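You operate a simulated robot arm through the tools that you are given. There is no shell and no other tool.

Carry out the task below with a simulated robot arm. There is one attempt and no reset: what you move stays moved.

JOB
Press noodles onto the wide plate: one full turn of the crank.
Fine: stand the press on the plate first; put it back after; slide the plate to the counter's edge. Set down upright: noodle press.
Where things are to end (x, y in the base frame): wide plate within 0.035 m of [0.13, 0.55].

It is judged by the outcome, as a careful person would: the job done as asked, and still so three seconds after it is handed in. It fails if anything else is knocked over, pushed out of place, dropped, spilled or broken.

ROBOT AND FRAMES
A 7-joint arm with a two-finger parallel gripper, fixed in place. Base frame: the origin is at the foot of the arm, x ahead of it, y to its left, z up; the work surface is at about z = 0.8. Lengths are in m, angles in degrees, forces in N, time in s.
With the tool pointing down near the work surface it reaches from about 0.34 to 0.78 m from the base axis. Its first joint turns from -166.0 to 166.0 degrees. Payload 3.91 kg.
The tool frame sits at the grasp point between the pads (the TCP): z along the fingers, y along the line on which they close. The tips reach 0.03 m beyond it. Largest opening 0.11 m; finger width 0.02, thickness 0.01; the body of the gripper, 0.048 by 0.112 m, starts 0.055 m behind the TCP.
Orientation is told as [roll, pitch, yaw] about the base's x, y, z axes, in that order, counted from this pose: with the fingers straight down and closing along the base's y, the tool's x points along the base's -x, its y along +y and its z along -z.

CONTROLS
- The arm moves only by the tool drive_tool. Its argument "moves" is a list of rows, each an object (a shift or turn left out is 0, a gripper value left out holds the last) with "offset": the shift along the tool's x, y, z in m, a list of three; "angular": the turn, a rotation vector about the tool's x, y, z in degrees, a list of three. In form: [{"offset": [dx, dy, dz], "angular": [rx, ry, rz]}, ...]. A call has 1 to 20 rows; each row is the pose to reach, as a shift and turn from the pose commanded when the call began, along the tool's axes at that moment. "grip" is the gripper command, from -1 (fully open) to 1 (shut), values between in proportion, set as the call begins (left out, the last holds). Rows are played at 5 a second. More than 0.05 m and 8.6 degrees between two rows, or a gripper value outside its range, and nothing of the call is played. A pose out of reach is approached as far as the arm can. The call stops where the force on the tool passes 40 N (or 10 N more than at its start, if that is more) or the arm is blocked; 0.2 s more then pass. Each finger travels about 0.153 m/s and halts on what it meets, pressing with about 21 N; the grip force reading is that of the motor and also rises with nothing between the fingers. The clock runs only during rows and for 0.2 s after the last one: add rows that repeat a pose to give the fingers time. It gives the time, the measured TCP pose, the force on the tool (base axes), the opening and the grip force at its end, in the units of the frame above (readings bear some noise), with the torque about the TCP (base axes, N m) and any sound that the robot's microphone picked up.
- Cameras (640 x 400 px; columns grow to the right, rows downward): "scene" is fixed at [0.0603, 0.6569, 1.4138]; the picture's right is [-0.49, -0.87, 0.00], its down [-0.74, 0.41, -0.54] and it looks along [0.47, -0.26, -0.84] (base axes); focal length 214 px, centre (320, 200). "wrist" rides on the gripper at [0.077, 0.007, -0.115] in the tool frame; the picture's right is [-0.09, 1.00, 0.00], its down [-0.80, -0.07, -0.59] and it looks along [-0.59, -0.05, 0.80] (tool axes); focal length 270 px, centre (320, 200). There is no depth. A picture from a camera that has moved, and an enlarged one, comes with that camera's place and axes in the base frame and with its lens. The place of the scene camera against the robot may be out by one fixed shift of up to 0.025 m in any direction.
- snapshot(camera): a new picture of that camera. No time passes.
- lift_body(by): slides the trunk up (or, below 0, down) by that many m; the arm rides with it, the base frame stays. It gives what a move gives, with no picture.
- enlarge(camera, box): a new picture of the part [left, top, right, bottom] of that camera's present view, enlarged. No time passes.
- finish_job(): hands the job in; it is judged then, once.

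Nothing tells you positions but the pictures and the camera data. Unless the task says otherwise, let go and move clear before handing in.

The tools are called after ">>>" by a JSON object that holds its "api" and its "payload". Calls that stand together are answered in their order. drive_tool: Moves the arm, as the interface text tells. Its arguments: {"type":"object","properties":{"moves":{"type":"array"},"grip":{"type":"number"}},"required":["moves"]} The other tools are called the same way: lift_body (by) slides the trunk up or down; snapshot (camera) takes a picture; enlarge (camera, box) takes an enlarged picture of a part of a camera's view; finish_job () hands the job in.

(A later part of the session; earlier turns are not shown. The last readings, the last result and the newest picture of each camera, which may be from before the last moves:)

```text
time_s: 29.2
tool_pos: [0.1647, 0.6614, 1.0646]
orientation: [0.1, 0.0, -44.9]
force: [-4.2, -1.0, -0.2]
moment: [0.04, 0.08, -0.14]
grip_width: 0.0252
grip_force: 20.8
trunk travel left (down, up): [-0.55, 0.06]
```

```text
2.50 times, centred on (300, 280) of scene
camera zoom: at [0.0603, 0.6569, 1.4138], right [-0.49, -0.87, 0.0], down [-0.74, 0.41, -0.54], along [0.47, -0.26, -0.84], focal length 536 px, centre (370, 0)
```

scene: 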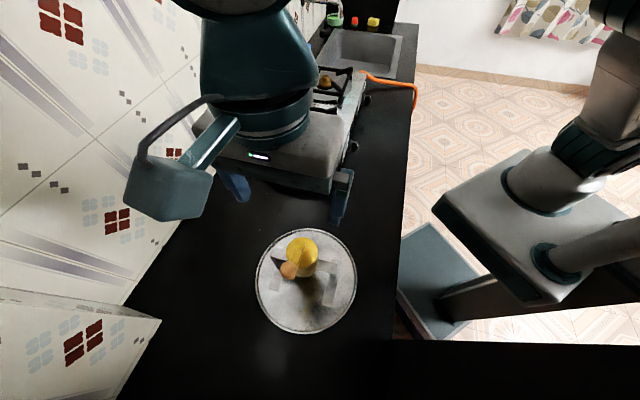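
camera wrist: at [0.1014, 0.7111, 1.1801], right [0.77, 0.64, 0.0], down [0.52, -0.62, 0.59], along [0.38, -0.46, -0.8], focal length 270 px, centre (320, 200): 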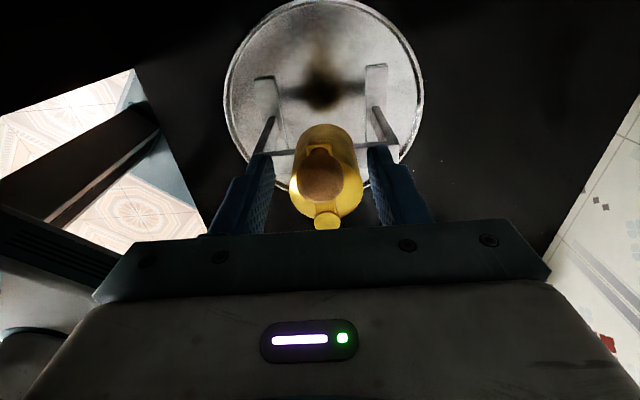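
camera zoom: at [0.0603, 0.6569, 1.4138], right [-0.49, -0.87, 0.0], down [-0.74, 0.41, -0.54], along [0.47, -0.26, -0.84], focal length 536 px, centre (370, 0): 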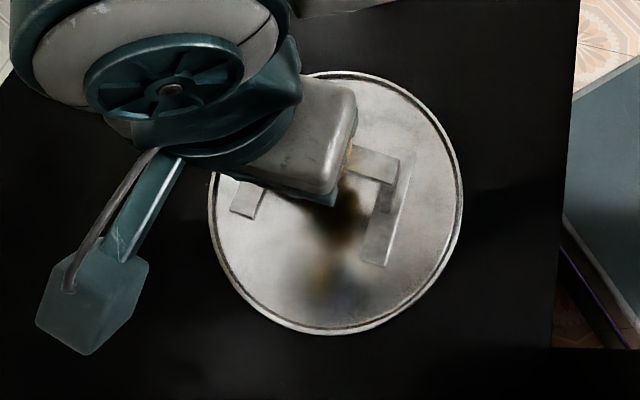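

The press slid about 12 mm on the plate because the clamped handle couldn't turn in the pads. I'll drag it back the same way, then turn with the tool rotating along with the crank.

>>> {"api": "drive_tool", "payload": {"moves": [{"offset": [0.0005, -0.004, 0]}, {"offset": [0.001, -0.008, 0]}, {"offset": [0.0015, -0.012, 0]}, {"offset": [0.0019, -0.0155, 0]}, {"offset": [0.0019, -0.0155, 0]}]}}

>>> {"api": "enlarge", "payload": {"camera": "wrist", "box": [220, 60, 420, 240]}}

>>> {"api": "enlarge", "payload": {"camera": "scene", "box": [210, 200, 390, 360]}}

```text
time_s: 30.4
tool_pos: [0.1511, 0.652, 1.0652]
orientation: [0.1, 0.1, -44.9]
force: [1.2, 4.4, 0.6]
moment: [0.02, -0.13, 0.21]
grip_width: 0.0253
grip_force: 20.8
trunk travel left (down, up): [-0.55, 0.06]
```

```text
2.22 times, centred on (320, 150) of wrist
camera zoom: at [0.1021, 0.7115, 1.1804], right [0.77, 0.64, 0.0], down [0.52, -0.62, 0.59], along [0.38, -0.45, -0.81], focal length 601 px, centre (320, 311)
```

zoom: 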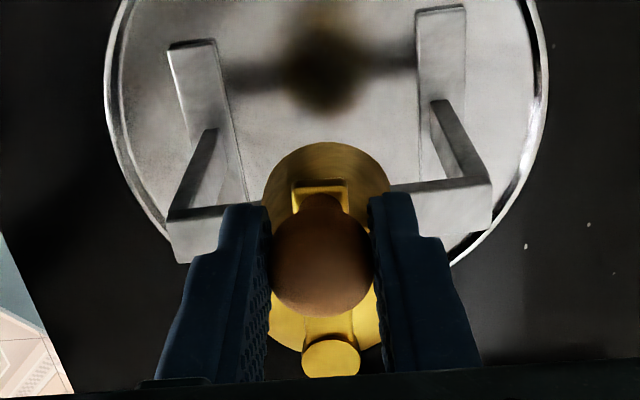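

```text
2.50 times, centred on (300, 280) of scene
camera zoom: at [0.0603, 0.6569, 1.4138], right [-0.49, -0.87, 0.0], down [-0.74, 0.41, -0.54], along [0.47, -0.26, -0.84], focal length 536 px, centre (370, 0)
```

zoom: 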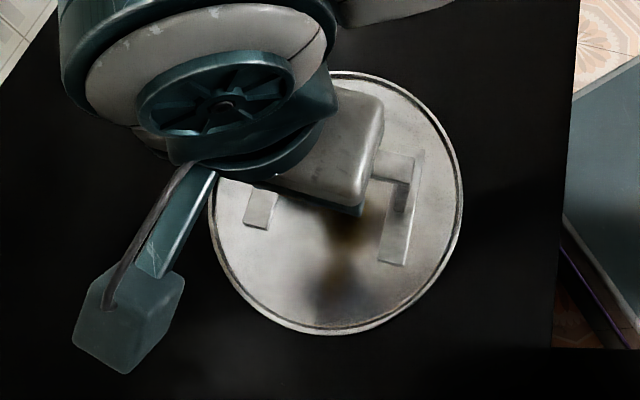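

The press is back where it stood. Now I'll turn about 15° with the tool rotating along.

>>> {"api": "drive_tool", "payload": {"moves": [{"offset": [-0.0001, 0.0037, 0.001], "angular": [0, 0, 3.75]}, {"offset": [-0.0005, 0.0073, 0.001], "angular": [0, 0, 7.5]}, {"offset": [-0.0011, 0.0109, 0.001], "angular": [0, 0, 11.25]}, {"offset": [-0.0019, 0.0145, 0.001], "angular": [0, 0, 15]}, {"offset": [-0.0019, 0.0145, 0.001], "angular": [0, 0, 15]}]}}

>>> {"api": "enlarge", "payload": {"camera": "wrist", "box": [220, 60, 420, 240]}}

>>> {"api": "enlarge", "payload": {"camera": "scene", "box": [210, 200, 390, 360]}}

```text
time_s: 31.6
tool_pos: [0.1638, 0.6601, 1.0651]
orientation: [-0.1, 0.2, -60.0]
force: [0.2, -0.4, 2.5]
moment: [0.02, 0.11, -0.01]
grip_width: 0.025
grip_force: 21.4
trunk travel left (down, up): [-0.55, 0.06]
```

```text
2.22 times, centred on (320, 150) of wrist
camera zoom: at [0.1304, 0.7308, 1.1803], right [0.91, 0.42, 0.0], down [0.34, -0.73, 0.59], along [0.25, -0.54, -0.8], focal length 601 px, centre (320, 311)
```

zoom: 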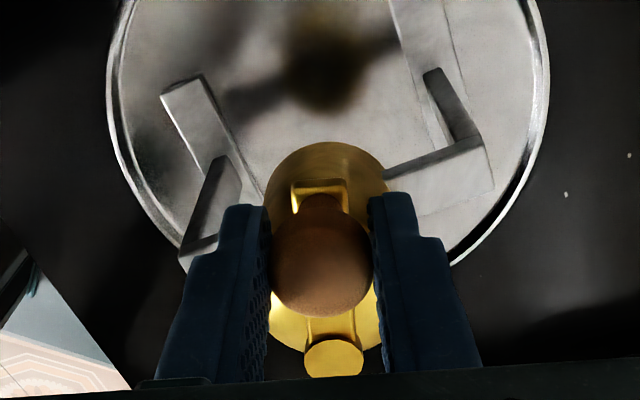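

```text
2.50 times, centred on (300, 280) of scene
camera zoom: at [0.0603, 0.6569, 1.4138], right [-0.49, -0.87, 0.0], down [-0.74, 0.41, -0.54], along [0.47, -0.26, -0.84], focal length 536 px, centre (370, 0)
```

zoom: 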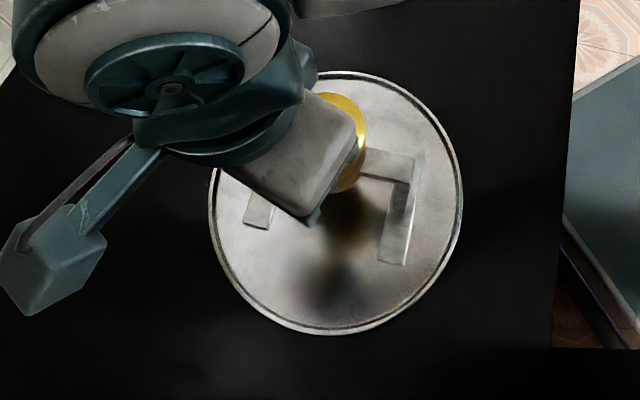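

That works: the crank follows with almost no force and the press stayed put. I'll continue clockwise with the tool turning along.

>>> {"api": "drive_tool", "payload": {"moves": [{"offset": [-0.0005, 0.0073, 0], "angular": [0, 0, 7.5]}, {"offset": [-0.0019, 0.0145, 0], "angular": [0, 0, 15]}, {"offset": [-0.0043, 0.0214, 0], "angular": [0, 0, 22.5]}, {"offset": [-0.0075, 0.028, 0], "angular": [0, 0, 30]}, {"offset": [-0.0116, 0.0341, 0], "angular": [0, 0, 37.5]}, {"offset": [-0.0164, 0.0396, 0], "angular": [0, 0, 45]}, {"offset": [-0.0219, 0.0444, 0], "angular": [0, 0, 52.5]}, {"offset": [-0.028, 0.0485, 0], "angular": [0, 0, 60]}, {"offset": [-0.0346, 0.0517, 0], "angular": [0, 0, 67.5]}, {"offset": [-0.0415, 0.0541, 0], "angular": [0, 0, 75]}, {"offset": [-0.0415, 0.0541, 0], "angular": [0, 0, 75]}]}}

>>> {"api": "enlarge", "payload": {"camera": "wrist", "box": [220, 60, 420, 240]}}

>>> {"api": "snapshot", "payload": {"camera": "scene"}}

```text
time_s: 34.0
tool_pos: [0.2199, 0.6209, 1.0488]
orientation: [0.2, -1.2, -131.3]
force: [-1.0, -0.9, -13.2]
moment: [-0.09, -0.03, -0.01]
grip_width: 0.0254
grip_force: 21.0
out of reach, approached as far as the arm can: row 9, 10, 11
trunk travel left (down, up): [-0.55, 0.06]
```

```text
2.22 times, centred on (320, 150) of wrist
camera zoom: at [0.2755, 0.6766, 1.1625], right [0.69, -0.72, 0.01], down [-0.58, -0.54, 0.61], along [-0.44, -0.42, -0.79], focal length 601 px, centre (320, 311)
```

zoom: 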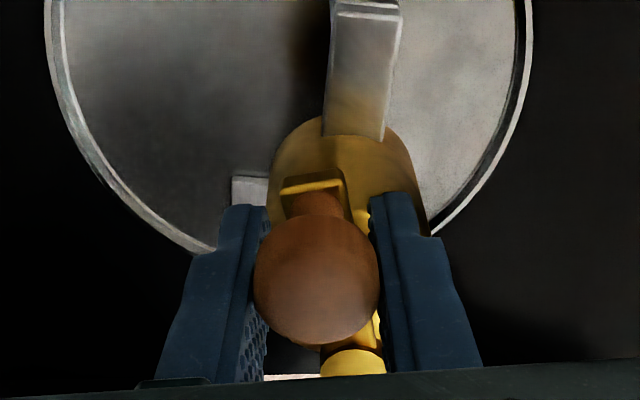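

```text
taken
```

scene: 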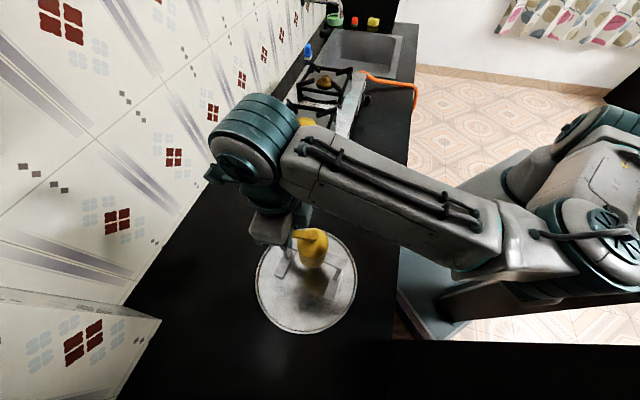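

The wrist hit a joint limit near yaw −127°, with the crank about 85° round. The fingers slid down on the knob. I'll release here and regroup before going further.

>>> {"api": "drive_tool", "payload": {"moves": [{"offset": [0, 0, 0]}, {"offset": [0, 0, 0]}, {"offset": [0, 0, 0]}], "grip": 0.2}}

>>> {"api": "enlarge", "payload": {"camera": "wrist", "box": [220, 60, 420, 240]}}

>>> {"api": "enlarge", "payload": {"camera": "scene", "box": [210, 200, 390, 360]}}

```text
time_s: 34.8
tool_pos: [0.2194, 0.6194, 1.0507]
orientation: [0.2, -1.0, -131.3]
force: [-0.1, 0.5, 0.0]
moment: [0.0, -0.04, 0.0]
grip_width: 0.0441
grip_force: 0.1
trunk travel left (down, up): [-0.55, 0.06]
```

```text
2.22 times, centred on (320, 150) of wrist
camera zoom: at [0.2759, 0.6754, 1.1649], right [0.69, -0.72, 0.01], down [-0.58, -0.55, 0.61], along [-0.44, -0.42, -0.79], focal length 601 px, centre (320, 311)
```

zoom: 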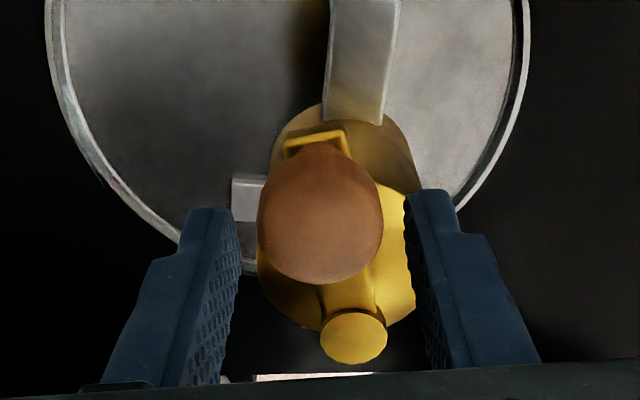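

```text
2.50 times, centred on (300, 280) of scene
camera zoom: at [0.0603, 0.6569, 1.4138], right [-0.49, -0.87, 0.0], down [-0.74, 0.41, -0.54], along [0.47, -0.26, -0.84], focal length 536 px, centre (370, 0)
```

zoom: 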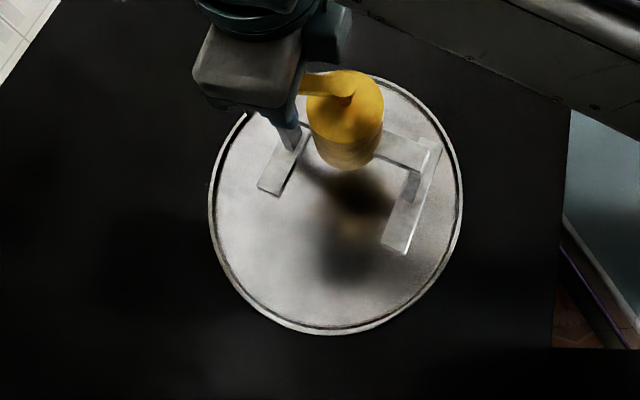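

Released; the press is still upright on the plate. I'll rise straight up, unwind the wrist, and take a look from above.

>>> {"api": "drive_tool", "payload": {"moves": [{"offset": [0, 0, -0.02], "angular": [0, 0, -3]}, {"offset": [0, 0, -0.05], "angular": [0, 0, -6]}, {"offset": [0, 0, -0.09], "angular": [0, 0, -12]}, {"offset": [0, 0, -0.13], "angular": [0, 0, -20]}, {"offset": [0, 0, -0.13], "angular": [0, 0, -28]}, {"offset": [0, 0, -0.13], "angular": [0, 0, -36]}, {"offset": [0, 0, -0.13], "angular": [0, 0, -44]}, {"offset": [0, 0, -0.13], "angular": [0, 0, -52]}, {"offset": [0, 0, -0.13], "angular": [0, 0, -60]}, {"offset": [0, 0, -0.13], "angular": [0, 0, -68]}, {"offset": [0, 0, -0.13], "angular": [0, 0, -76]}, {"offset": [0, 0, -0.13], "angular": [0, 0, -84]}, {"offset": [0, 0, -0.13], "angular": [0, 0, -90]}, {"offset": [0, 0, -0.13], "angular": [0, 0, -90]}]}}

>>> {"api": "snapshot", "payload": {"camera": "wrist"}}

>>> {"api": "enlarge", "payload": {"camera": "wrist", "box": [200, 0, 440, 200]}}

>>> {"api": "snapshot", "payload": {"camera": "scene"}}

```text
time_s: 37.8
tool_pos: [0.2252, 0.6227, 1.1819]
orientation: [-0.8, -0.2, -41.3]
force: [0.0, -0.8, -0.1]
moment: [-0.02, 0.02, 0.0]
grip_width: 0.0441
grip_force: 0.1
trunk travel left (down, up): [-0.55, 0.06]
```

```text
taken
camera wrist: at [0.1724, 0.6805, 1.297], right [0.72, 0.69, -0.02], down [0.56, -0.57, 0.6], along [0.41, -0.44, -0.8], focal length 270 px, centre (320, 200)
```

wrist: 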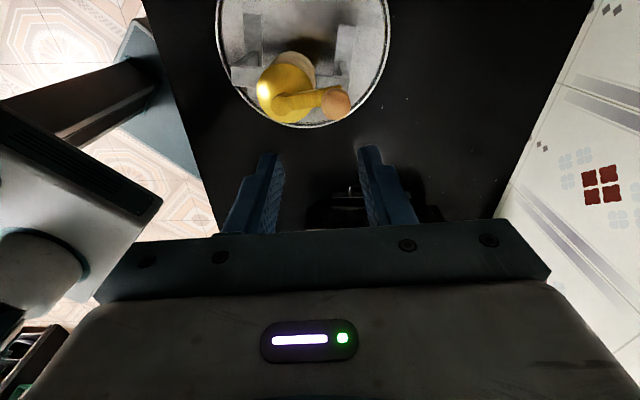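

```text
2.00 times, centred on (320, 100) of wrist
camera zoom: at [0.1724, 0.6805, 1.297], right [0.72, 0.69, -0.02], down [0.56, -0.57, 0.6], along [0.41, -0.44, -0.8], focal length 541 px, centre (320, 400)
```

zoom: 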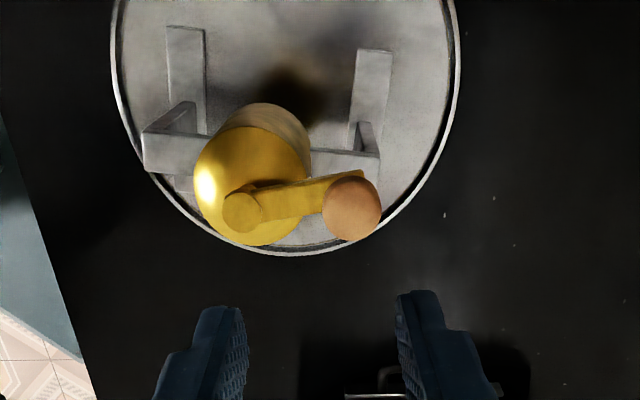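

```text
taken
```

scene: 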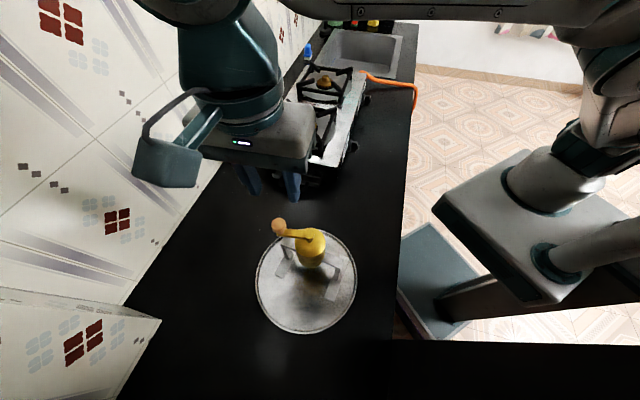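

The crank has turned about 75° relative to the press. The press crept to about (0.201, 0.594) and turned a few degrees, but it still stands on the plate. I'll test swinging the wrist the other way, to yaw about +56°, above the handle for the next grasp.

>>> {"api": "drive_tool", "payload": {"moves": [{"offset": [0.0003, 0.001, 0], "angular": [0, 0, -8]}, {"offset": [0.0006, 0.003, 0], "angular": [0, 0, -16]}, {"offset": [0.001, 0.005, 0], "angular": [0, 0, -24]}, {"offset": [0.0014, 0.007, 0], "angular": [0, 0, -32]}, {"offset": [0.0018, 0.009, 0], "angular": [0, 0, -40]}, {"offset": [0.0022, 0.011, 0], "angular": [0, 0, -48]}, {"offset": [0.0026, 0.012, 0], "angular": [0, 0, -56]}, {"offset": [0.0029, 0.0127, 0], "angular": [0, 0, -64]}, {"offset": [0.0029, 0.0127, 0], "angular": [0, 0, -72]}, {"offset": [0.0029, 0.0127, 0], "angular": [0, 0, -80]}, {"offset": [0.0029, 0.0127, 0], "angular": [0, 0, -88]}, {"offset": [0.0029, 0.0127, 0], "angular": [0, 0, -95]}, {"offset": [0.0029, 0.0127, 0.0], "angular": [0, 0, -98]}, {"offset": [0.0029, 0.0127, 0.0], "angular": [0, 0, -98]}]}}

>>> {"api": "snapshot", "payload": {"camera": "wrist"}}

>>> {"api": "snapshot", "payload": {"camera": "scene"}}

```text
time_s: 40.8
tool_pos: [0.232, 0.6329, 1.1816]
orientation: [0.0, 1.0, 56.9]
force: [-0.1, -0.9, -0.7]
moment: [0.01, 0.0, -0.04]
grip_width: 0.0442
grip_force: 0.1
trunk travel left (down, up): [-0.55, 0.06]
```

```text
taken
camera wrist: at [0.1837, 0.5754, 1.2979], right [-0.79, 0.62, 0.0], down [0.5, 0.64, 0.58], along [0.36, 0.45, -0.81], focal length 270 px, centre (320, 200)
```

wrist: 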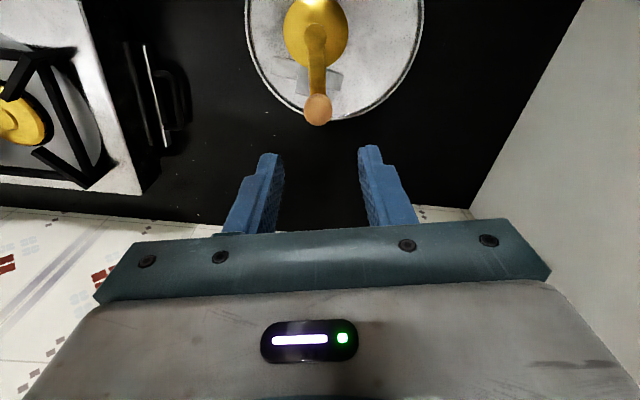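

```text
taken
```

scene: 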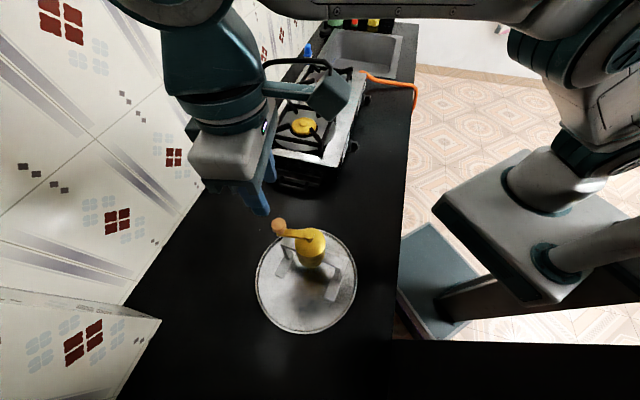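

The wrist reaches this orientation easily. I'll level it, descend partway over the knob and check the alignment.

>>> {"api": "drive_tool", "payload": {"moves": [{"offset": [0, 0, 0.02], "angular": [0, -1, 0]}, {"offset": [0, 0, 0.045], "angular": [0, -1, 0]}, {"offset": [0, 0, 0.07], "angular": [0, -1, 0]}, {"offset": [0, 0, 0.07], "angular": [0, -1, 0]}]}}

>>> {"api": "snapshot", "payload": {"camera": "wrist"}}

>>> {"api": "enlarge", "payload": {"camera": "wrist", "box": [220, 0, 420, 200]}}

```text
time_s: 41.8
tool_pos: [0.2313, 0.6332, 1.1137]
orientation: [-0.1, -0.1, 56.8]
force: [0.5, -0.2, -0.1]
moment: [0.0, 0.0, 0.01]
grip_width: 0.044
grip_force: 0.0
trunk travel left (down, up): [-0.55, 0.06]
```

```text
taken
camera wrist: at [0.1823, 0.5725, 1.2284], right [-0.78, 0.62, 0.0], down [0.5, 0.63, 0.6], along [0.37, 0.47, -0.8], focal length 270 px, centre (320, 200)
```

wrist: 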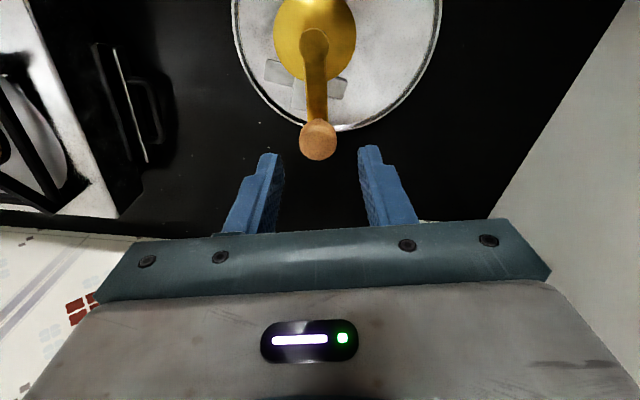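

```text
2.00 times, centred on (320, 100) of wrist
camera zoom: at [0.1823, 0.5725, 1.2284], right [-0.78, 0.62, 0.0], down [0.5, 0.63, 0.6], along [0.37, 0.47, -0.8], focal length 541 px, centre (320, 400)
```

zoom: 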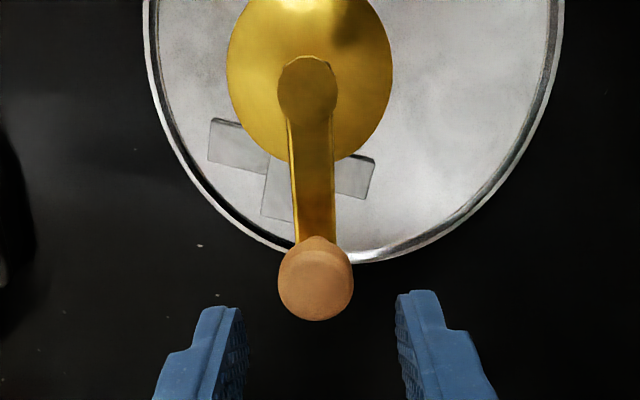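

The knob is centred. I'll descend and grip it.

>>> {"api": "drive_tool", "payload": {"moves": [{"offset": [0.002, -0.001, 0.02]}, {"offset": [0.002, -0.001, 0.038]}, {"offset": [0.002, -0.001, 0.049]}, {"offset": [0.002, -0.001, 0.049]}]}}

>>> {"api": "drive_tool", "payload": {"moves": [{"offset": [0, 0, 0]}, {"offset": [0, 0, 0]}, {"offset": [0, 0, 0]}], "grip": 1}}

>>> {"api": "snapshot", "payload": {"camera": "wrist"}}

>>> {"api": "enlarge", "payload": {"camera": "scene", "box": [210, 200, 390, 360]}}

```text
time_s: 42.8
tool_pos: [0.2343, 0.6312, 1.063]
orientation: [-0.1, -0.1, 56.8]
force: [0.0, 0.1, -1.4]
moment: [0.01, 0.02, -0.03]
grip_width: 0.0441
grip_force: 0.1
trunk travel left (down, up): [-0.55, 0.06]
```

```text
time_s: 43.6
tool_pos: [0.2323, 0.632, 1.0635]
orientation: [-0.1, 0.0, 56.7]
force: [0.7, 0.3, 0.2]
moment: [0.08, -0.04, 0.02]
grip_width: 0.0251
grip_force: 21.1
trunk travel left (down, up): [-0.55, 0.06]
```

```text
taken
camera wrist: at [0.1833, 0.5716, 1.1787], right [-0.78, 0.62, 0.0], down [0.5, 0.63, 0.59], along [0.37, 0.47, -0.8], focal length 270 px, centre (320, 200)
```

wrist: 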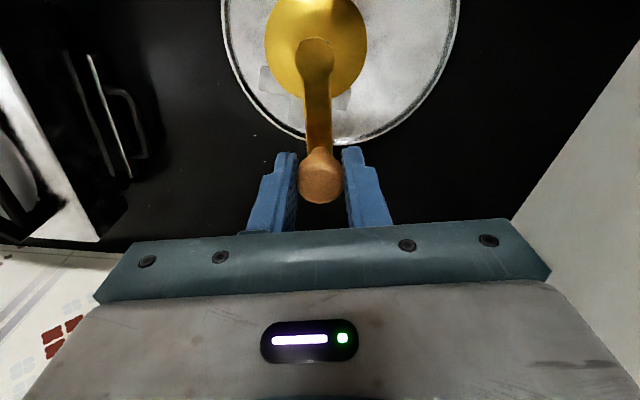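

```text
2.50 times, centred on (300, 280) of scene
camera zoom: at [0.0603, 0.6569, 1.4138], right [-0.49, -0.87, 0.0], down [-0.74, 0.41, -0.54], along [0.47, -0.26, -0.84], focal length 536 px, centre (370, 0)
```

zoom: 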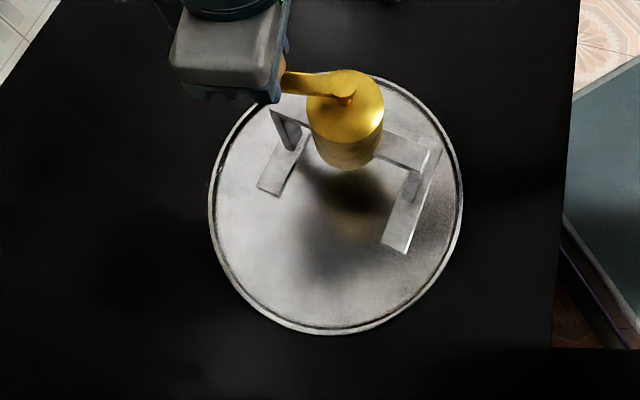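

The press sits off-centre toward the far side of the plate. With the handle clamped, I'll drag it gently back towards the middle of the plate.

>>> {"api": "drive_tool", "payload": {"moves": [{"offset": [-0.0028, 0.0039, 0]}, {"offset": [-0.0057, 0.0078, 0]}, {"offset": [-0.0085, 0.0117, 0]}, {"offset": [-0.0114, 0.0156, 0]}, {"offset": [-0.0142, 0.0195, 0]}, {"offset": [-0.0142, 0.0195, 0]}]}}

>>> {"api": "snapshot", "payload": {"camera": "wrist"}}

>>> {"api": "enlarge", "payload": {"camera": "scene", "box": [210, 200, 390, 360]}}

```text
time_s: 45.0
tool_pos: [0.223, 0.6515, 1.065]
orientation: [0.1, -0.2, 56.7]
force: [-1.3, -7.7, 10.0]
moment: [-0.12, 0.02, 0.11]
grip_width: 0.0254
grip_force: 20.7
trunk travel left (down, up): [-0.55, 0.06]
```

```text
taken
camera wrist: at [0.1734, 0.5915, 1.1795], right [-0.78, 0.62, 0.0], down [0.5, 0.63, 0.6], along [0.37, 0.47, -0.8], focal length 270 px, centre (320, 200)
```

wrist: 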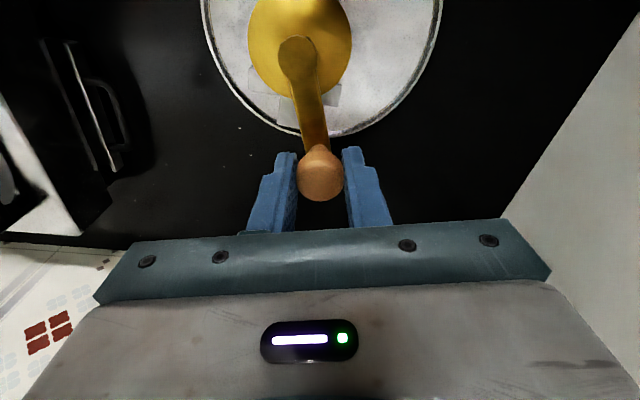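

```text
2.50 times, centred on (300, 280) of scene
camera zoom: at [0.0603, 0.6569, 1.4138], right [-0.49, -0.87, 0.0], down [-0.74, 0.41, -0.54], along [0.47, -0.26, -0.84], focal length 536 px, centre (370, 0)
```

zoom: 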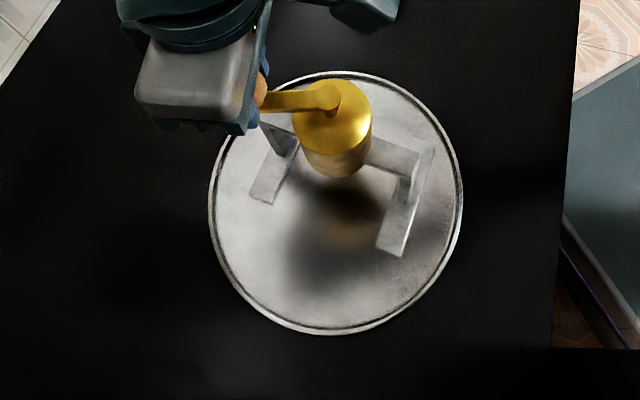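

The press is nearer the centre now, at about (0.195, 0.600). I'll open and re-close to relieve the side load, then measure the crank axis from the tool.

>>> {"api": "drive_tool", "payload": {"moves": [{"offset": [0, 0, 0]}, {"offset": [0, 0, 0]}], "grip": 0.3}}

>>> {"api": "drive_tool", "payload": {"moves": [{"offset": [0, 0, 0]}, {"offset": [0, 0, 0]}, {"offset": [0, 0, 0]}], "grip": 1}}

>>> {"api": "enlarge", "payload": {"camera": "wrist", "box": [220, 0, 460, 240]}}

```text
time_s: 45.6
tool_pos: [0.2237, 0.6535, 1.0616]
orientation: [-0.1, 0.1, 56.7]
force: [0.5, -0.7, 0.4]
moment: [0.01, 0.06, 0.01]
grip_width: 0.0384
grip_force: 0.1
trunk travel left (down, up): [-0.55, 0.06]
```

```text
time_s: 46.4
tool_pos: [0.2229, 0.6533, 1.0631]
orientation: [-0.2, 0.0, 56.7]
force: [-0.3, -0.7, -0.4]
moment: [0.11, -0.06, 0.03]
grip_width: 0.0253
grip_force: 20.8
trunk travel left (down, up): [-0.55, 0.06]
```

```text
1.67 times, centred on (340, 120) of wrist
camera zoom: at [0.1744, 0.5933, 1.1775], right [-0.78, 0.62, 0.0], down [0.5, 0.63, 0.59], along [0.37, 0.47, -0.8], focal length 450 px, centre (287, 333)
```

zoom: 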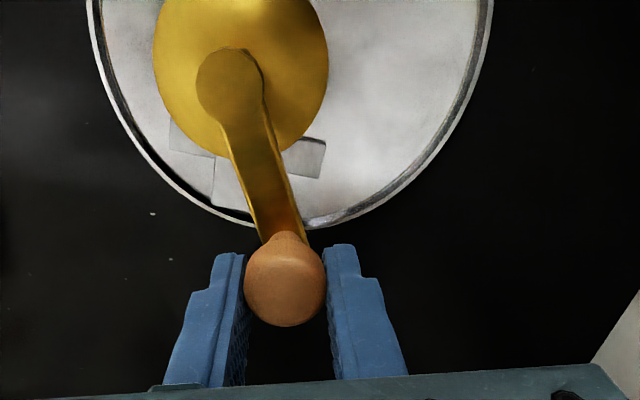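

The knob sits 8 mm off the pad centre. I'll instead form a loose cage around it (31 mm opening, recentred), so the press isn't dragged while I turn.

>>> {"api": "drive_tool", "payload": {"moves": [{"offset": [0, 0, 0]}, {"offset": [0.003, 0, 0]}, {"offset": [0.007, 0, 0]}, {"offset": [0.007, 0, 0]}], "grip": 0.44}}

>>> {"api": "drive_tool", "payload": {"moves": [{"offset": [-0.0011, -0.0068, 0], "angular": [0, 0, 7.5]}, {"offset": [-0.0013, -0.0138, 0], "angular": [0, 0, 15]}, {"offset": [-0.0006, -0.0206, 0], "angular": [0, 0, 22.5]}, {"offset": [0.001, -0.0274, 0], "angular": [0, 0, 30]}, {"offset": [0.001, -0.0274, 0], "angular": [0, 0, 30]}]}}

>>> {"api": "enlarge", "payload": {"camera": "wrist", "box": [220, 0, 460, 240]}}

>>> {"api": "enlarge", "payload": {"camera": "scene", "box": [210, 200, 390, 360]}}

```text
time_s: 47.4
tool_pos: [0.2204, 0.6473, 1.0623]
orientation: [-0.2, -0.1, 56.8]
force: [0.2, -0.4, -0.4]
moment: [-0.01, 0.01, -0.02]
grip_width: 0.0307
grip_force: 0.0
trunk travel left (down, up): [-0.55, 0.06]
```

```text
time_s: 48.6
tool_pos: [0.2412, 0.6325, 1.0636]
orientation: [-0.1, -0.1, 26.7]
force: [-0.3, -0.2, 0.1]
moment: [-0.01, 0.03, -0.03]
grip_width: 0.0309
grip_force: 0.2
trunk travel left (down, up): [-0.55, 0.06]
```

```text
1.67 times, centred on (340, 120) of wrist
camera zoom: at [0.1683, 0.6046, 1.1777], right [-0.37, 0.93, 0.0], down [0.75, 0.3, 0.6], along [0.55, 0.22, -0.8], focal length 450 px, centre (287, 333)
```

zoom: 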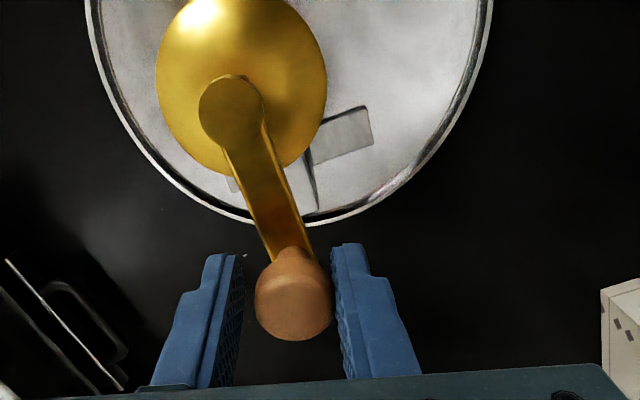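

```text
2.50 times, centred on (300, 280) of scene
camera zoom: at [0.0603, 0.6569, 1.4138], right [-0.49, -0.87, 0.0], down [-0.74, 0.41, -0.54], along [0.47, -0.26, -0.84], focal length 536 px, centre (370, 0)
```

zoom: 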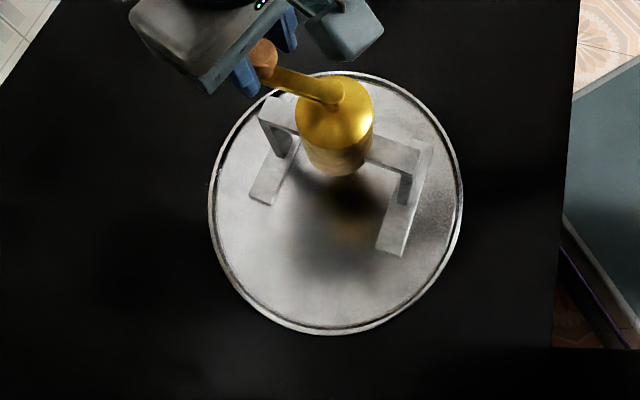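

The cage works: the crank moved 30° and the press didn't budge. I'll continue another 82°.

>>> {"api": "drive_tool", "payload": {"moves": [{"offset": [-0.0011, -0.0068, 0], "angular": [0, 0, 7.5]}, {"offset": [-0.0013, -0.0138, 0], "angular": [0, 0, 15]}, {"offset": [-0.0006, -0.0206, 0], "angular": [0, 0, 22.5]}, {"offset": [0.001, -0.0274, 0], "angular": [0, 0, 30]}, {"offset": [0.0036, -0.0338, 0], "angular": [0, 0, 37.5]}, {"offset": [0.0068, -0.0399, 0], "angular": [0, 0, 45]}, {"offset": [0.0109, -0.0455, 0], "angular": [0, 0, 52.5]}, {"offset": [0.0157, -0.0506, 0], "angular": [0, 0, 60]}, {"offset": [0.0211, -0.0549, 0], "angular": [0, 0, 67.5]}, {"offset": [0.0269, -0.0585, 0], "angular": [0, 0, 75]}, {"offset": [0.0333, -0.0614, 0], "angular": [0, 0, 82.5]}, {"offset": [0.0333, -0.0614, 0], "angular": [0, 0, 82.5]}]}}

>>> {"api": "enlarge", "payload": {"camera": "wrist", "box": [220, 0, 460, 240]}}

>>> {"api": "enlarge", "payload": {"camera": "scene", "box": [210, 200, 390, 360]}}

```text
time_s: 51.2
tool_pos: [0.2386, 0.5618, 1.0642]
orientation: [0.1, 0.0, -55.8]
force: [0.3, -0.2, -0.3]
moment: [-0.01, -0.02, -0.01]
grip_width: 0.0309
grip_force: 0.6
trunk travel left (down, up): [-0.55, 0.06]
```

```text
1.67 times, centred on (340, 120) of wrist
camera zoom: at [0.2004, 0.6297, 1.1785], right [0.87, 0.49, 0.0], down [0.39, -0.7, 0.6], along [0.29, -0.52, -0.8], focal length 450 px, centre (287, 333)
```

zoom: 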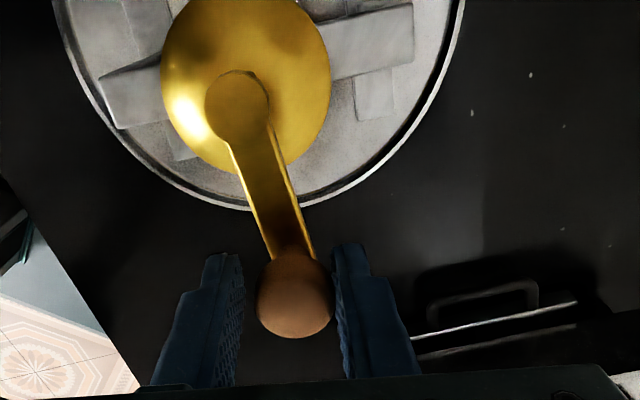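

```text
2.50 times, centred on (300, 280) of scene
camera zoom: at [0.0603, 0.6569, 1.4138], right [-0.49, -0.87, 0.0], down [-0.74, 0.41, -0.54], along [0.47, -0.26, -0.84], focal length 536 px, centre (370, 0)
```

zoom: 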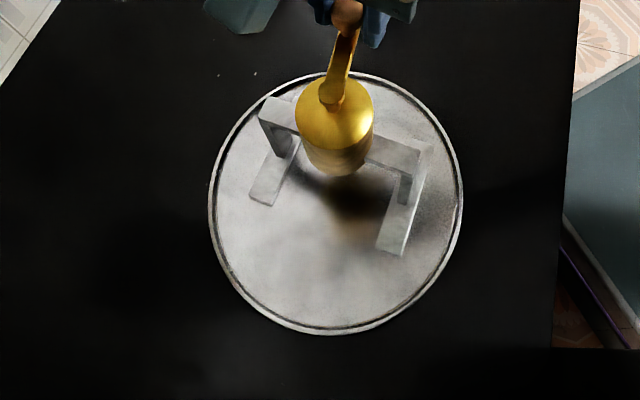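

Still stable. I'll do another 60°, staying inside the wrist limit.

>>> {"api": "drive_tool", "payload": {"moves": [{"offset": [-0.0011, -0.0068, 0], "angular": [0, 0, 7.5]}, {"offset": [-0.0013, -0.0138, 0], "angular": [0, 0, 15]}, {"offset": [-0.0006, -0.0206, 0], "angular": [0, 0, 22.5]}, {"offset": [0.001, -0.0274, 0], "angular": [0, 0, 30]}, {"offset": [0.0036, -0.0338, 0], "angular": [0, 0, 37.5]}, {"offset": [0.0068, -0.0399, 0], "angular": [0, 0, 45]}, {"offset": [0.0109, -0.0455, 0], "angular": [0, 0, 52.5]}, {"offset": [0.0157, -0.0506, 0], "angular": [0, 0, 60]}, {"offset": [0.0157, -0.0506, 0], "angular": [0, 0, 60]}]}}

>>> {"api": "enlarge", "payload": {"camera": "wrist", "box": [220, 0, 460, 240]}}

>>> {"api": "enlarge", "payload": {"camera": "scene", "box": [210, 200, 390, 360]}}

```text
time_s: 53.2
tool_pos: [0.1879, 0.547, 1.0635]
orientation: [0.1, 0.1, -116.0]
force: [-0.2, 0.7, 0.1]
moment: [-0.01, -0.01, 0.0]
grip_width: 0.0309
grip_force: 0.0
trunk travel left (down, up): [-0.55, 0.06]
```

```text
1.67 times, centred on (340, 120) of wrist
camera zoom: at [0.2264, 0.6144, 1.179], right [0.86, -0.51, 0.0], down [-0.41, -0.69, 0.59], along [-0.3, -0.51, -0.8], focal length 450 px, centre (287, 333)
```

zoom: 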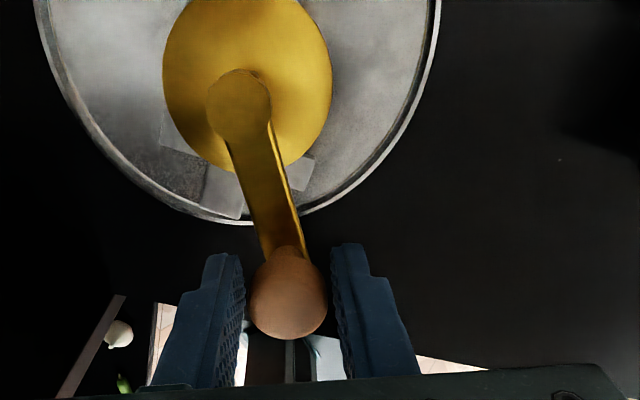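

```text
2.50 times, centred on (300, 280) of scene
camera zoom: at [0.0603, 0.6569, 1.4138], right [-0.49, -0.87, 0.0], down [-0.74, 0.41, -0.54], along [0.47, -0.26, -0.84], focal length 536 px, centre (370, 0)
```

zoom: 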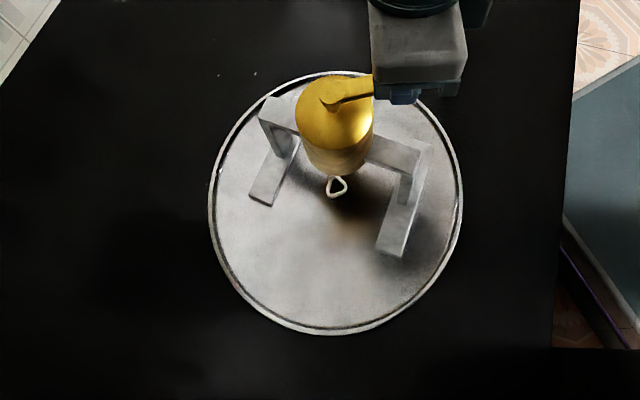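

Noodle is starting to come out. The crank has turned about 234° so far. I'll rise off the knob and unwind the wrist to yaw about +76° for the final stretch.

>>> {"api": "drive_tool", "payload": {"moves": [{"offset": [0, 0, -0.02]}, {"offset": [0, 0, -0.05]}, {"offset": [0, 0, -0.08]}, {"offset": [0, 0, -0.08], "angular": [0, 0, -8]}, {"offset": [0, 0, -0.08], "angular": [0, 0, -16]}, {"offset": [0, 0, -0.08], "angular": [0, 0, -24]}, {"offset": [0, 0, -0.08], "angular": [0, 0, -32]}, {"offset": [0, 0, -0.08], "angular": [0, 0, -40]}, {"offset": [0, 0, -0.08], "angular": [0, 0, -48]}, {"offset": [0, 0, -0.08], "angular": [0, 0, -56]}, {"offset": [0, 0, -0.08], "angular": [0, 0, -64]}, {"offset": [0, 0, -0.08], "angular": [0, 0, -72]}, {"offset": [0, 0, -0.08], "angular": [0, 0, -80]}, {"offset": [0, 0, -0.08], "angular": [0, 0, -88]}, {"offset": [0, 0, -0.08], "angular": [0, 0, -96]}, {"offset": [0, 0, -0.08], "angular": [0, 0, -96]}], "grip": 0.2}}

>>> {"api": "drive_tool", "payload": {"moves": [{"angular": [0, 0, -8]}, {"angular": [0, 0, -16]}, {"angular": [0, 0, -24]}, {"angular": [0, 0, -32]}, {"angular": [0, 0, -40]}, {"angular": [0, 0, -48]}, {"angular": [0, 0, -56]}, {"angular": [0, 0, -64]}, {"angular": [0, 0, -72]}, {"angular": [0, 0, -80]}, {"angular": [0, 0, -88]}, {"angular": [0, 0, -96]}, {"angular": [0, 0, -96]}]}}

>>> {"api": "enlarge", "payload": {"camera": "wrist", "box": [200, 0, 440, 240]}}

>>> {"api": "snapshot", "payload": {"camera": "scene"}}

```text
time_s: 56.6
tool_pos: [0.1886, 0.5464, 1.1436]
orientation: [-0.1, -0.1, -19.7]
force: [0.1, 0.2, -0.7]
moment: [-0.01, 0.03, 0.01]
grip_width: 0.044
grip_force: 0.0
trunk travel left (down, up): [-0.55, 0.06]
```

```text
time_s: 59.4
tool_pos: [0.1875, 0.5466, 1.1445]
orientation: [0.0, 0.0, 76.4]
force: [1.4, -0.6, 0.2]
moment: [0.0, 0.03, -0.01]
grip_width: 0.044
grip_force: 0.1
trunk travel left (down, up): [-0.55, 0.06]
```

```text
1.67 times, centred on (320, 120) of wrist
camera zoom: at [0.1614, 0.4731, 1.2589], right [-0.95, 0.32, 0.0], down [0.26, 0.76, 0.59], along [0.19, 0.56, -0.8], focal length 450 px, centre (320, 333)
```

zoom: 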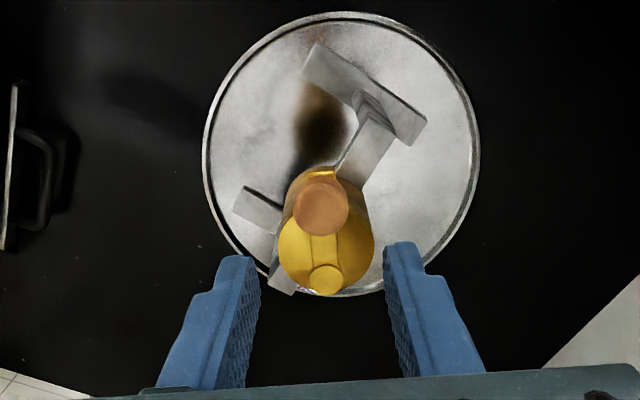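

```text
taken
```

scene: 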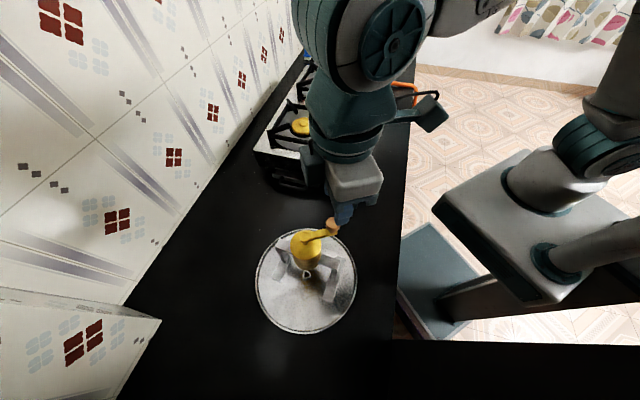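

All clear and well lined up: handle at about 254° and the full turn ends at about 132°, so 122° remain. I'll descend, re-form the cage, and continue.

>>> {"api": "drive_tool", "payload": {"moves": [{"offset": [0, 0.001, 0.03]}, {"offset": [0, 0.001, 0.055]}, {"offset": [0, 0.001, 0.072]}, {"offset": [0, 0.001, 0.081]}, {"offset": [0, 0.001, 0.081]}]}}

>>> {"api": "drive_tool", "payload": {"moves": [{"offset": [0, 0, 0]}, {"offset": [0, 0, 0]}], "grip": 0.44}}

>>> {"api": "enlarge", "payload": {"camera": "wrist", "box": [220, 60, 420, 240]}}

>>> {"api": "enlarge", "payload": {"camera": "scene", "box": [210, 200, 390, 360]}}

```text
time_s: 60.6
tool_pos: [0.1865, 0.5469, 1.0625]
orientation: [0.0, 0.1, 76.2]
force: [0.2, 0.9, -0.7]
moment: [0.01, 0.02, -0.01]
grip_width: 0.0441
grip_force: 0.0
trunk travel left (down, up): [-0.55, 0.06]
```

```text
time_s: 61.2
tool_pos: [0.1865, 0.5462, 1.0615]
orientation: [-0.1, 0.0, 76.3]
force: [0.9, 0.4, 0.2]
moment: [-0.01, -0.03, 0.04]
grip_width: 0.0309
grip_force: 0.0
trunk travel left (down, up): [-0.55, 0.06]
```

```text
2.22 times, centred on (320, 150) of wrist
camera zoom: at [0.16, 0.4743, 1.1772], right [-0.95, 0.32, 0.0], down [0.26, 0.76, 0.59], along [0.19, 0.56, -0.8], focal length 601 px, centre (320, 311)
```

zoom: 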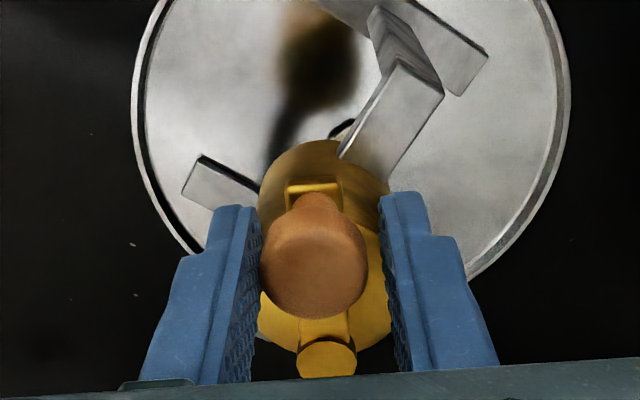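

```text
2.50 times, centred on (300, 280) of scene
camera zoom: at [0.0603, 0.6569, 1.4138], right [-0.49, -0.87, 0.0], down [-0.74, 0.41, -0.54], along [0.47, -0.26, -0.84], focal length 536 px, centre (370, 0)
```

zoom: 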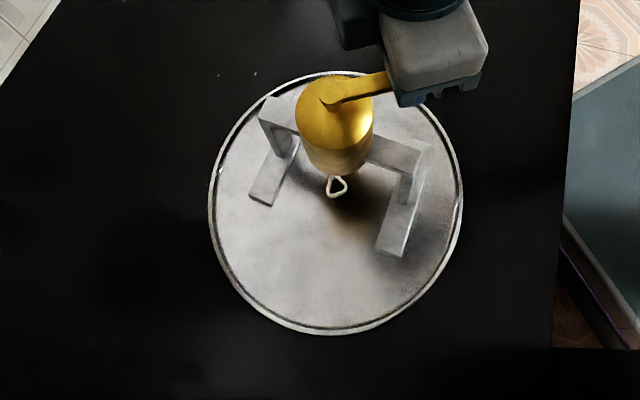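

Knob caged. I'll turn another 67°.

>>> {"api": "drive_tool", "payload": {"moves": [{"offset": [-0.0005, 0.0072, 0], "angular": [0, 0, 7.5]}, {"offset": [-0.0019, 0.0142, 0], "angular": [0, 0, 15]}, {"offset": [-0.0042, 0.021, 0], "angular": [0, 0, 22.5]}, {"offset": [-0.0074, 0.0275, 0], "angular": [0, 0, 30]}, {"offset": [-0.0114, 0.0335, 0], "angular": [0, 0, 37.5]}, {"offset": [-0.0161, 0.0389, 0], "angular": [0, 0, 45]}, {"offset": [-0.0215, 0.0436, 0], "angular": [0, 0, 52.5]}, {"offset": [-0.0275, 0.0476, 0], "angular": [0, 0, 60]}, {"offset": [-0.034, 0.0508, 0], "angular": [0, 0, 67.5]}, {"offset": [-0.034, 0.0508, 0], "angular": [0, 0, 67.5]}]}}

>>> {"api": "enlarge", "payload": {"camera": "wrist", "box": [220, 60, 420, 240]}}

>>> {"api": "enlarge", "payload": {"camera": "scene", "box": [210, 200, 390, 360]}}

```text
time_s: 63.4
tool_pos: [0.1473, 0.5927, 1.0627]
orientation: [0.0, -0.1, 8.6]
force: [-0.5, -1.4, -0.3]
moment: [0.0, -0.02, -0.02]
grip_width: 0.0309
grip_force: 0.1
trunk travel left (down, up): [-0.55, 0.06]
```

```text
2.22 times, centred on (320, 150) of wrist
camera zoom: at [0.0682, 0.5878, 1.1774], right [-0.06, 1.0, 0.0], down [0.8, 0.05, 0.6], along [0.59, 0.04, -0.8], focal length 601 px, centre (320, 311)
```

zoom: 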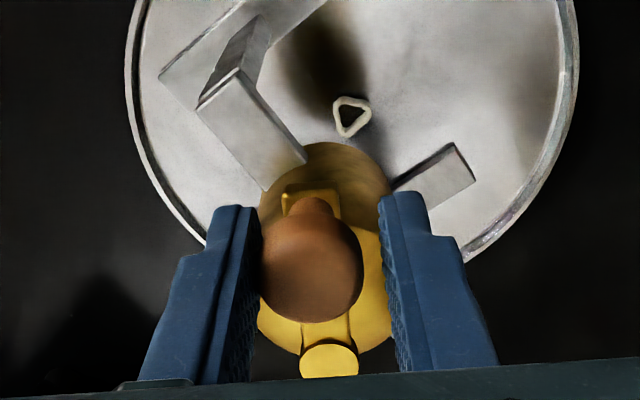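

```text
2.50 times, centred on (300, 280) of scene
camera zoom: at [0.0603, 0.6569, 1.4138], right [-0.49, -0.87, 0.0], down [-0.74, 0.41, -0.54], along [0.47, -0.26, -0.84], focal length 536 px, centre (370, 0)
```

zoom: 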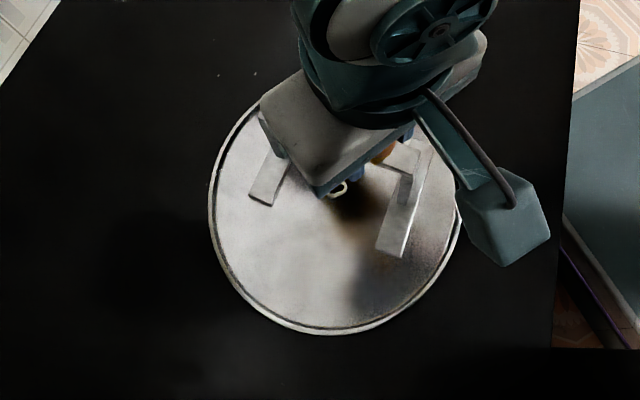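

Going well, and a noodle loop is visible on the plate. I'll turn the last 60° to complete the turn with a small margin.

>>> {"api": "drive_tool", "payload": {"moves": [{"offset": [-0.0005, 0.0072, 0], "angular": [0, 0, 7.5]}, {"offset": [-0.0019, 0.0142, 0], "angular": [0, 0, 15]}, {"offset": [-0.0042, 0.021, 0], "angular": [0, 0, 22.5]}, {"offset": [-0.0074, 0.0275, 0], "angular": [0, 0, 30]}, {"offset": [-0.0114, 0.0335, 0], "angular": [0, 0, 37.5]}, {"offset": [-0.0161, 0.0389, 0], "angular": [0, 0, 45]}, {"offset": [-0.0215, 0.0436, 0], "angular": [0, 0, 52.5]}, {"offset": [-0.0275, 0.0476, 0], "angular": [0, 0, 60]}, {"offset": [-0.0275, 0.0476, 0], "angular": [0, 0, 60]}]}}

>>> {"api": "enlarge", "payload": {"camera": "wrist", "box": [220, 0, 460, 240]}}

>>> {"api": "enlarge", "payload": {"camera": "scene", "box": [210, 200, 390, 360]}}

```text
time_s: 65.4
tool_pos: [0.1669, 0.6458, 1.0602]
orientation: [0.1, 0.0, -51.4]
force: [0.6, -0.2, 0.4]
moment: [-0.03, 0.02, -0.01]
grip_width: 0.0311
grip_force: 0.2
trunk travel left (down, up): [-0.55, 0.06]
```

```text
1.67 times, centred on (340, 120) of wrist
camera zoom: at [0.122, 0.7095, 1.1752], right [0.83, 0.55, 0.0], down [0.44, -0.67, 0.6], along [0.33, -0.5, -0.8], focal length 450 px, centre (287, 333)
```

zoom: 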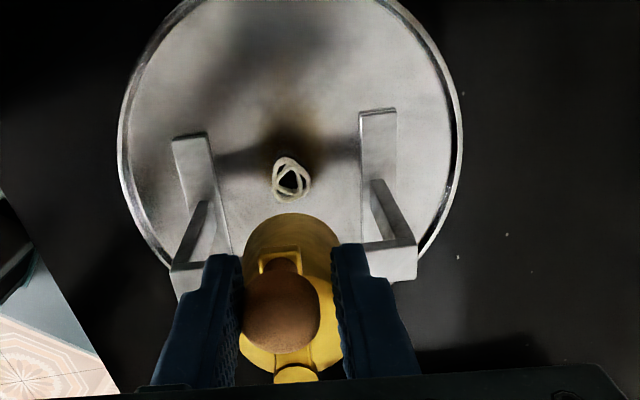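

```text
2.50 times, centred on (300, 280) of scene
camera zoom: at [0.0603, 0.6569, 1.4138], right [-0.49, -0.87, 0.0], down [-0.74, 0.41, -0.54], along [0.47, -0.26, -0.84], focal length 536 px, centre (370, 0)
```

zoom: 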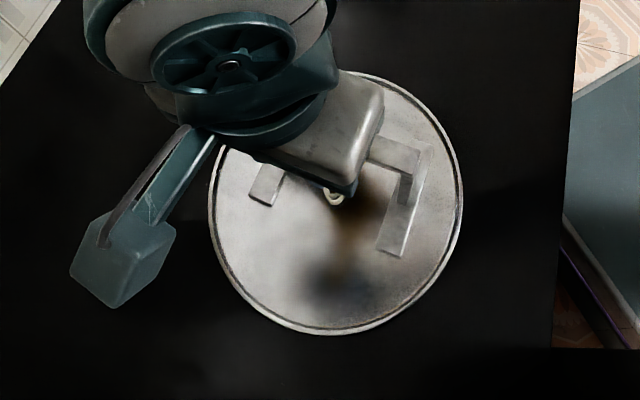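

The turn is complete by my measure, about 362°, and there's a small pile of noodles on the plate. I'll add a few degrees to be safely past a full turn, then open and rise.

>>> {"api": "drive_tool", "payload": {"moves": [{"offset": [-0.0001, 0.0038, 0], "angular": [0, 0, 4]}, {"offset": [-0.0001, 0.0038, 0], "angular": [0, 0, 4]}]}}

>>> {"api": "drive_tool", "payload": {"moves": [{"offset": [0, 0, 0]}, {"offset": [0, 0, 0]}, {"offset": [0, 0, -0.03]}, {"offset": [0, 0, -0.07]}, {"offset": [0, 0, -0.11], "angular": [0, 0, -5]}, {"offset": [0, 0, -0.13], "angular": [0, 0, -10]}, {"offset": [0, 0, -0.13], "angular": [0, 0, -10]}], "grip": 0.2}}

>>> {"api": "snapshot", "payload": {"camera": "wrist"}}

>>> {"api": "enlarge", "payload": {"camera": "wrist", "box": [200, 0, 440, 240]}}

>>> {"api": "enlarge", "payload": {"camera": "scene", "box": [210, 200, 390, 360]}}

```text
time_s: 66.0
tool_pos: [0.1683, 0.647, 1.0596]
orientation: [0.2, -0.2, -55.2]
force: [0.1, 0.9, 0.1]
moment: [0.01, -0.02, -0.01]
grip_width: 0.0308
grip_force: 0.1
trunk travel left (down, up): [-0.55, 0.06]
```

```text
time_s: 67.6
tool_pos: [0.1693, 0.6458, 1.1933]
orientation: [0.1, 0.0, -45.2]
force: [0.2, -0.1, 0.3]
moment: [-0.01, -0.02, 0.04]
grip_width: 0.0438
grip_force: 0.1
trunk travel left (down, up): [-0.55, 0.06]
```

```text
taken
camera wrist: at [0.1174, 0.7052, 1.308], right [0.77, 0.64, 0.0], down [0.51, -0.62, 0.6], along [0.38, -0.46, -0.8], focal length 270 px, centre (320, 200)
```

wrist: 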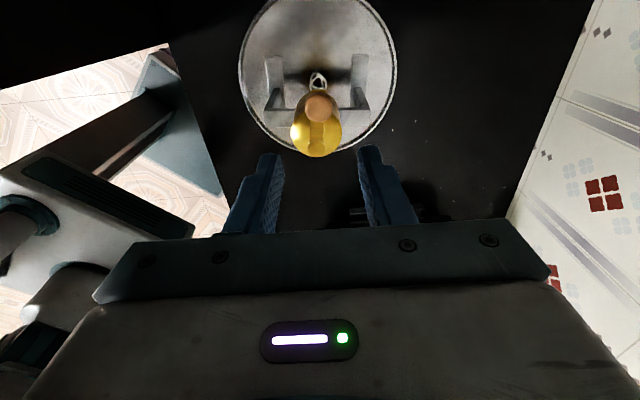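

```text
1.67 times, centred on (320, 120) of wrist
camera zoom: at [0.1174, 0.7052, 1.308], right [0.77, 0.64, 0.0], down [0.51, -0.62, 0.6], along [0.38, -0.46, -0.8], focal length 450 px, centre (320, 333)
```

zoom: 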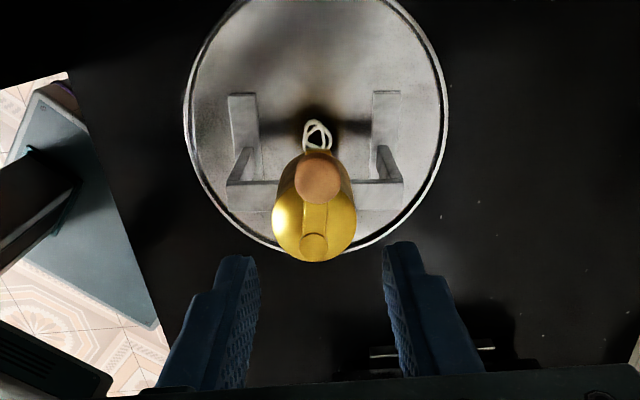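

```text
2.50 times, centred on (300, 280) of scene
camera zoom: at [0.0603, 0.6569, 1.4138], right [-0.49, -0.87, 0.0], down [-0.74, 0.41, -0.54], along [0.47, -0.26, -0.84], focal length 536 px, centre (370, 0)
```

zoom: 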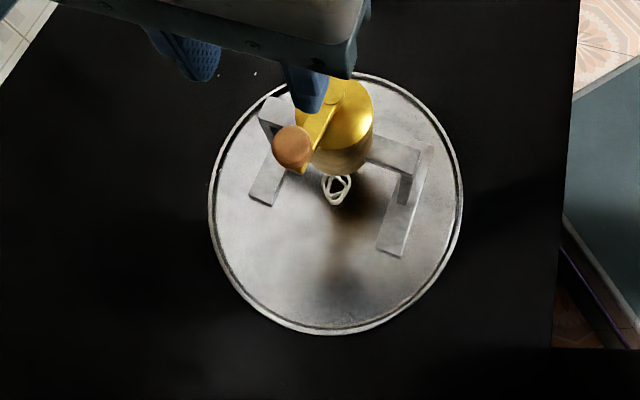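

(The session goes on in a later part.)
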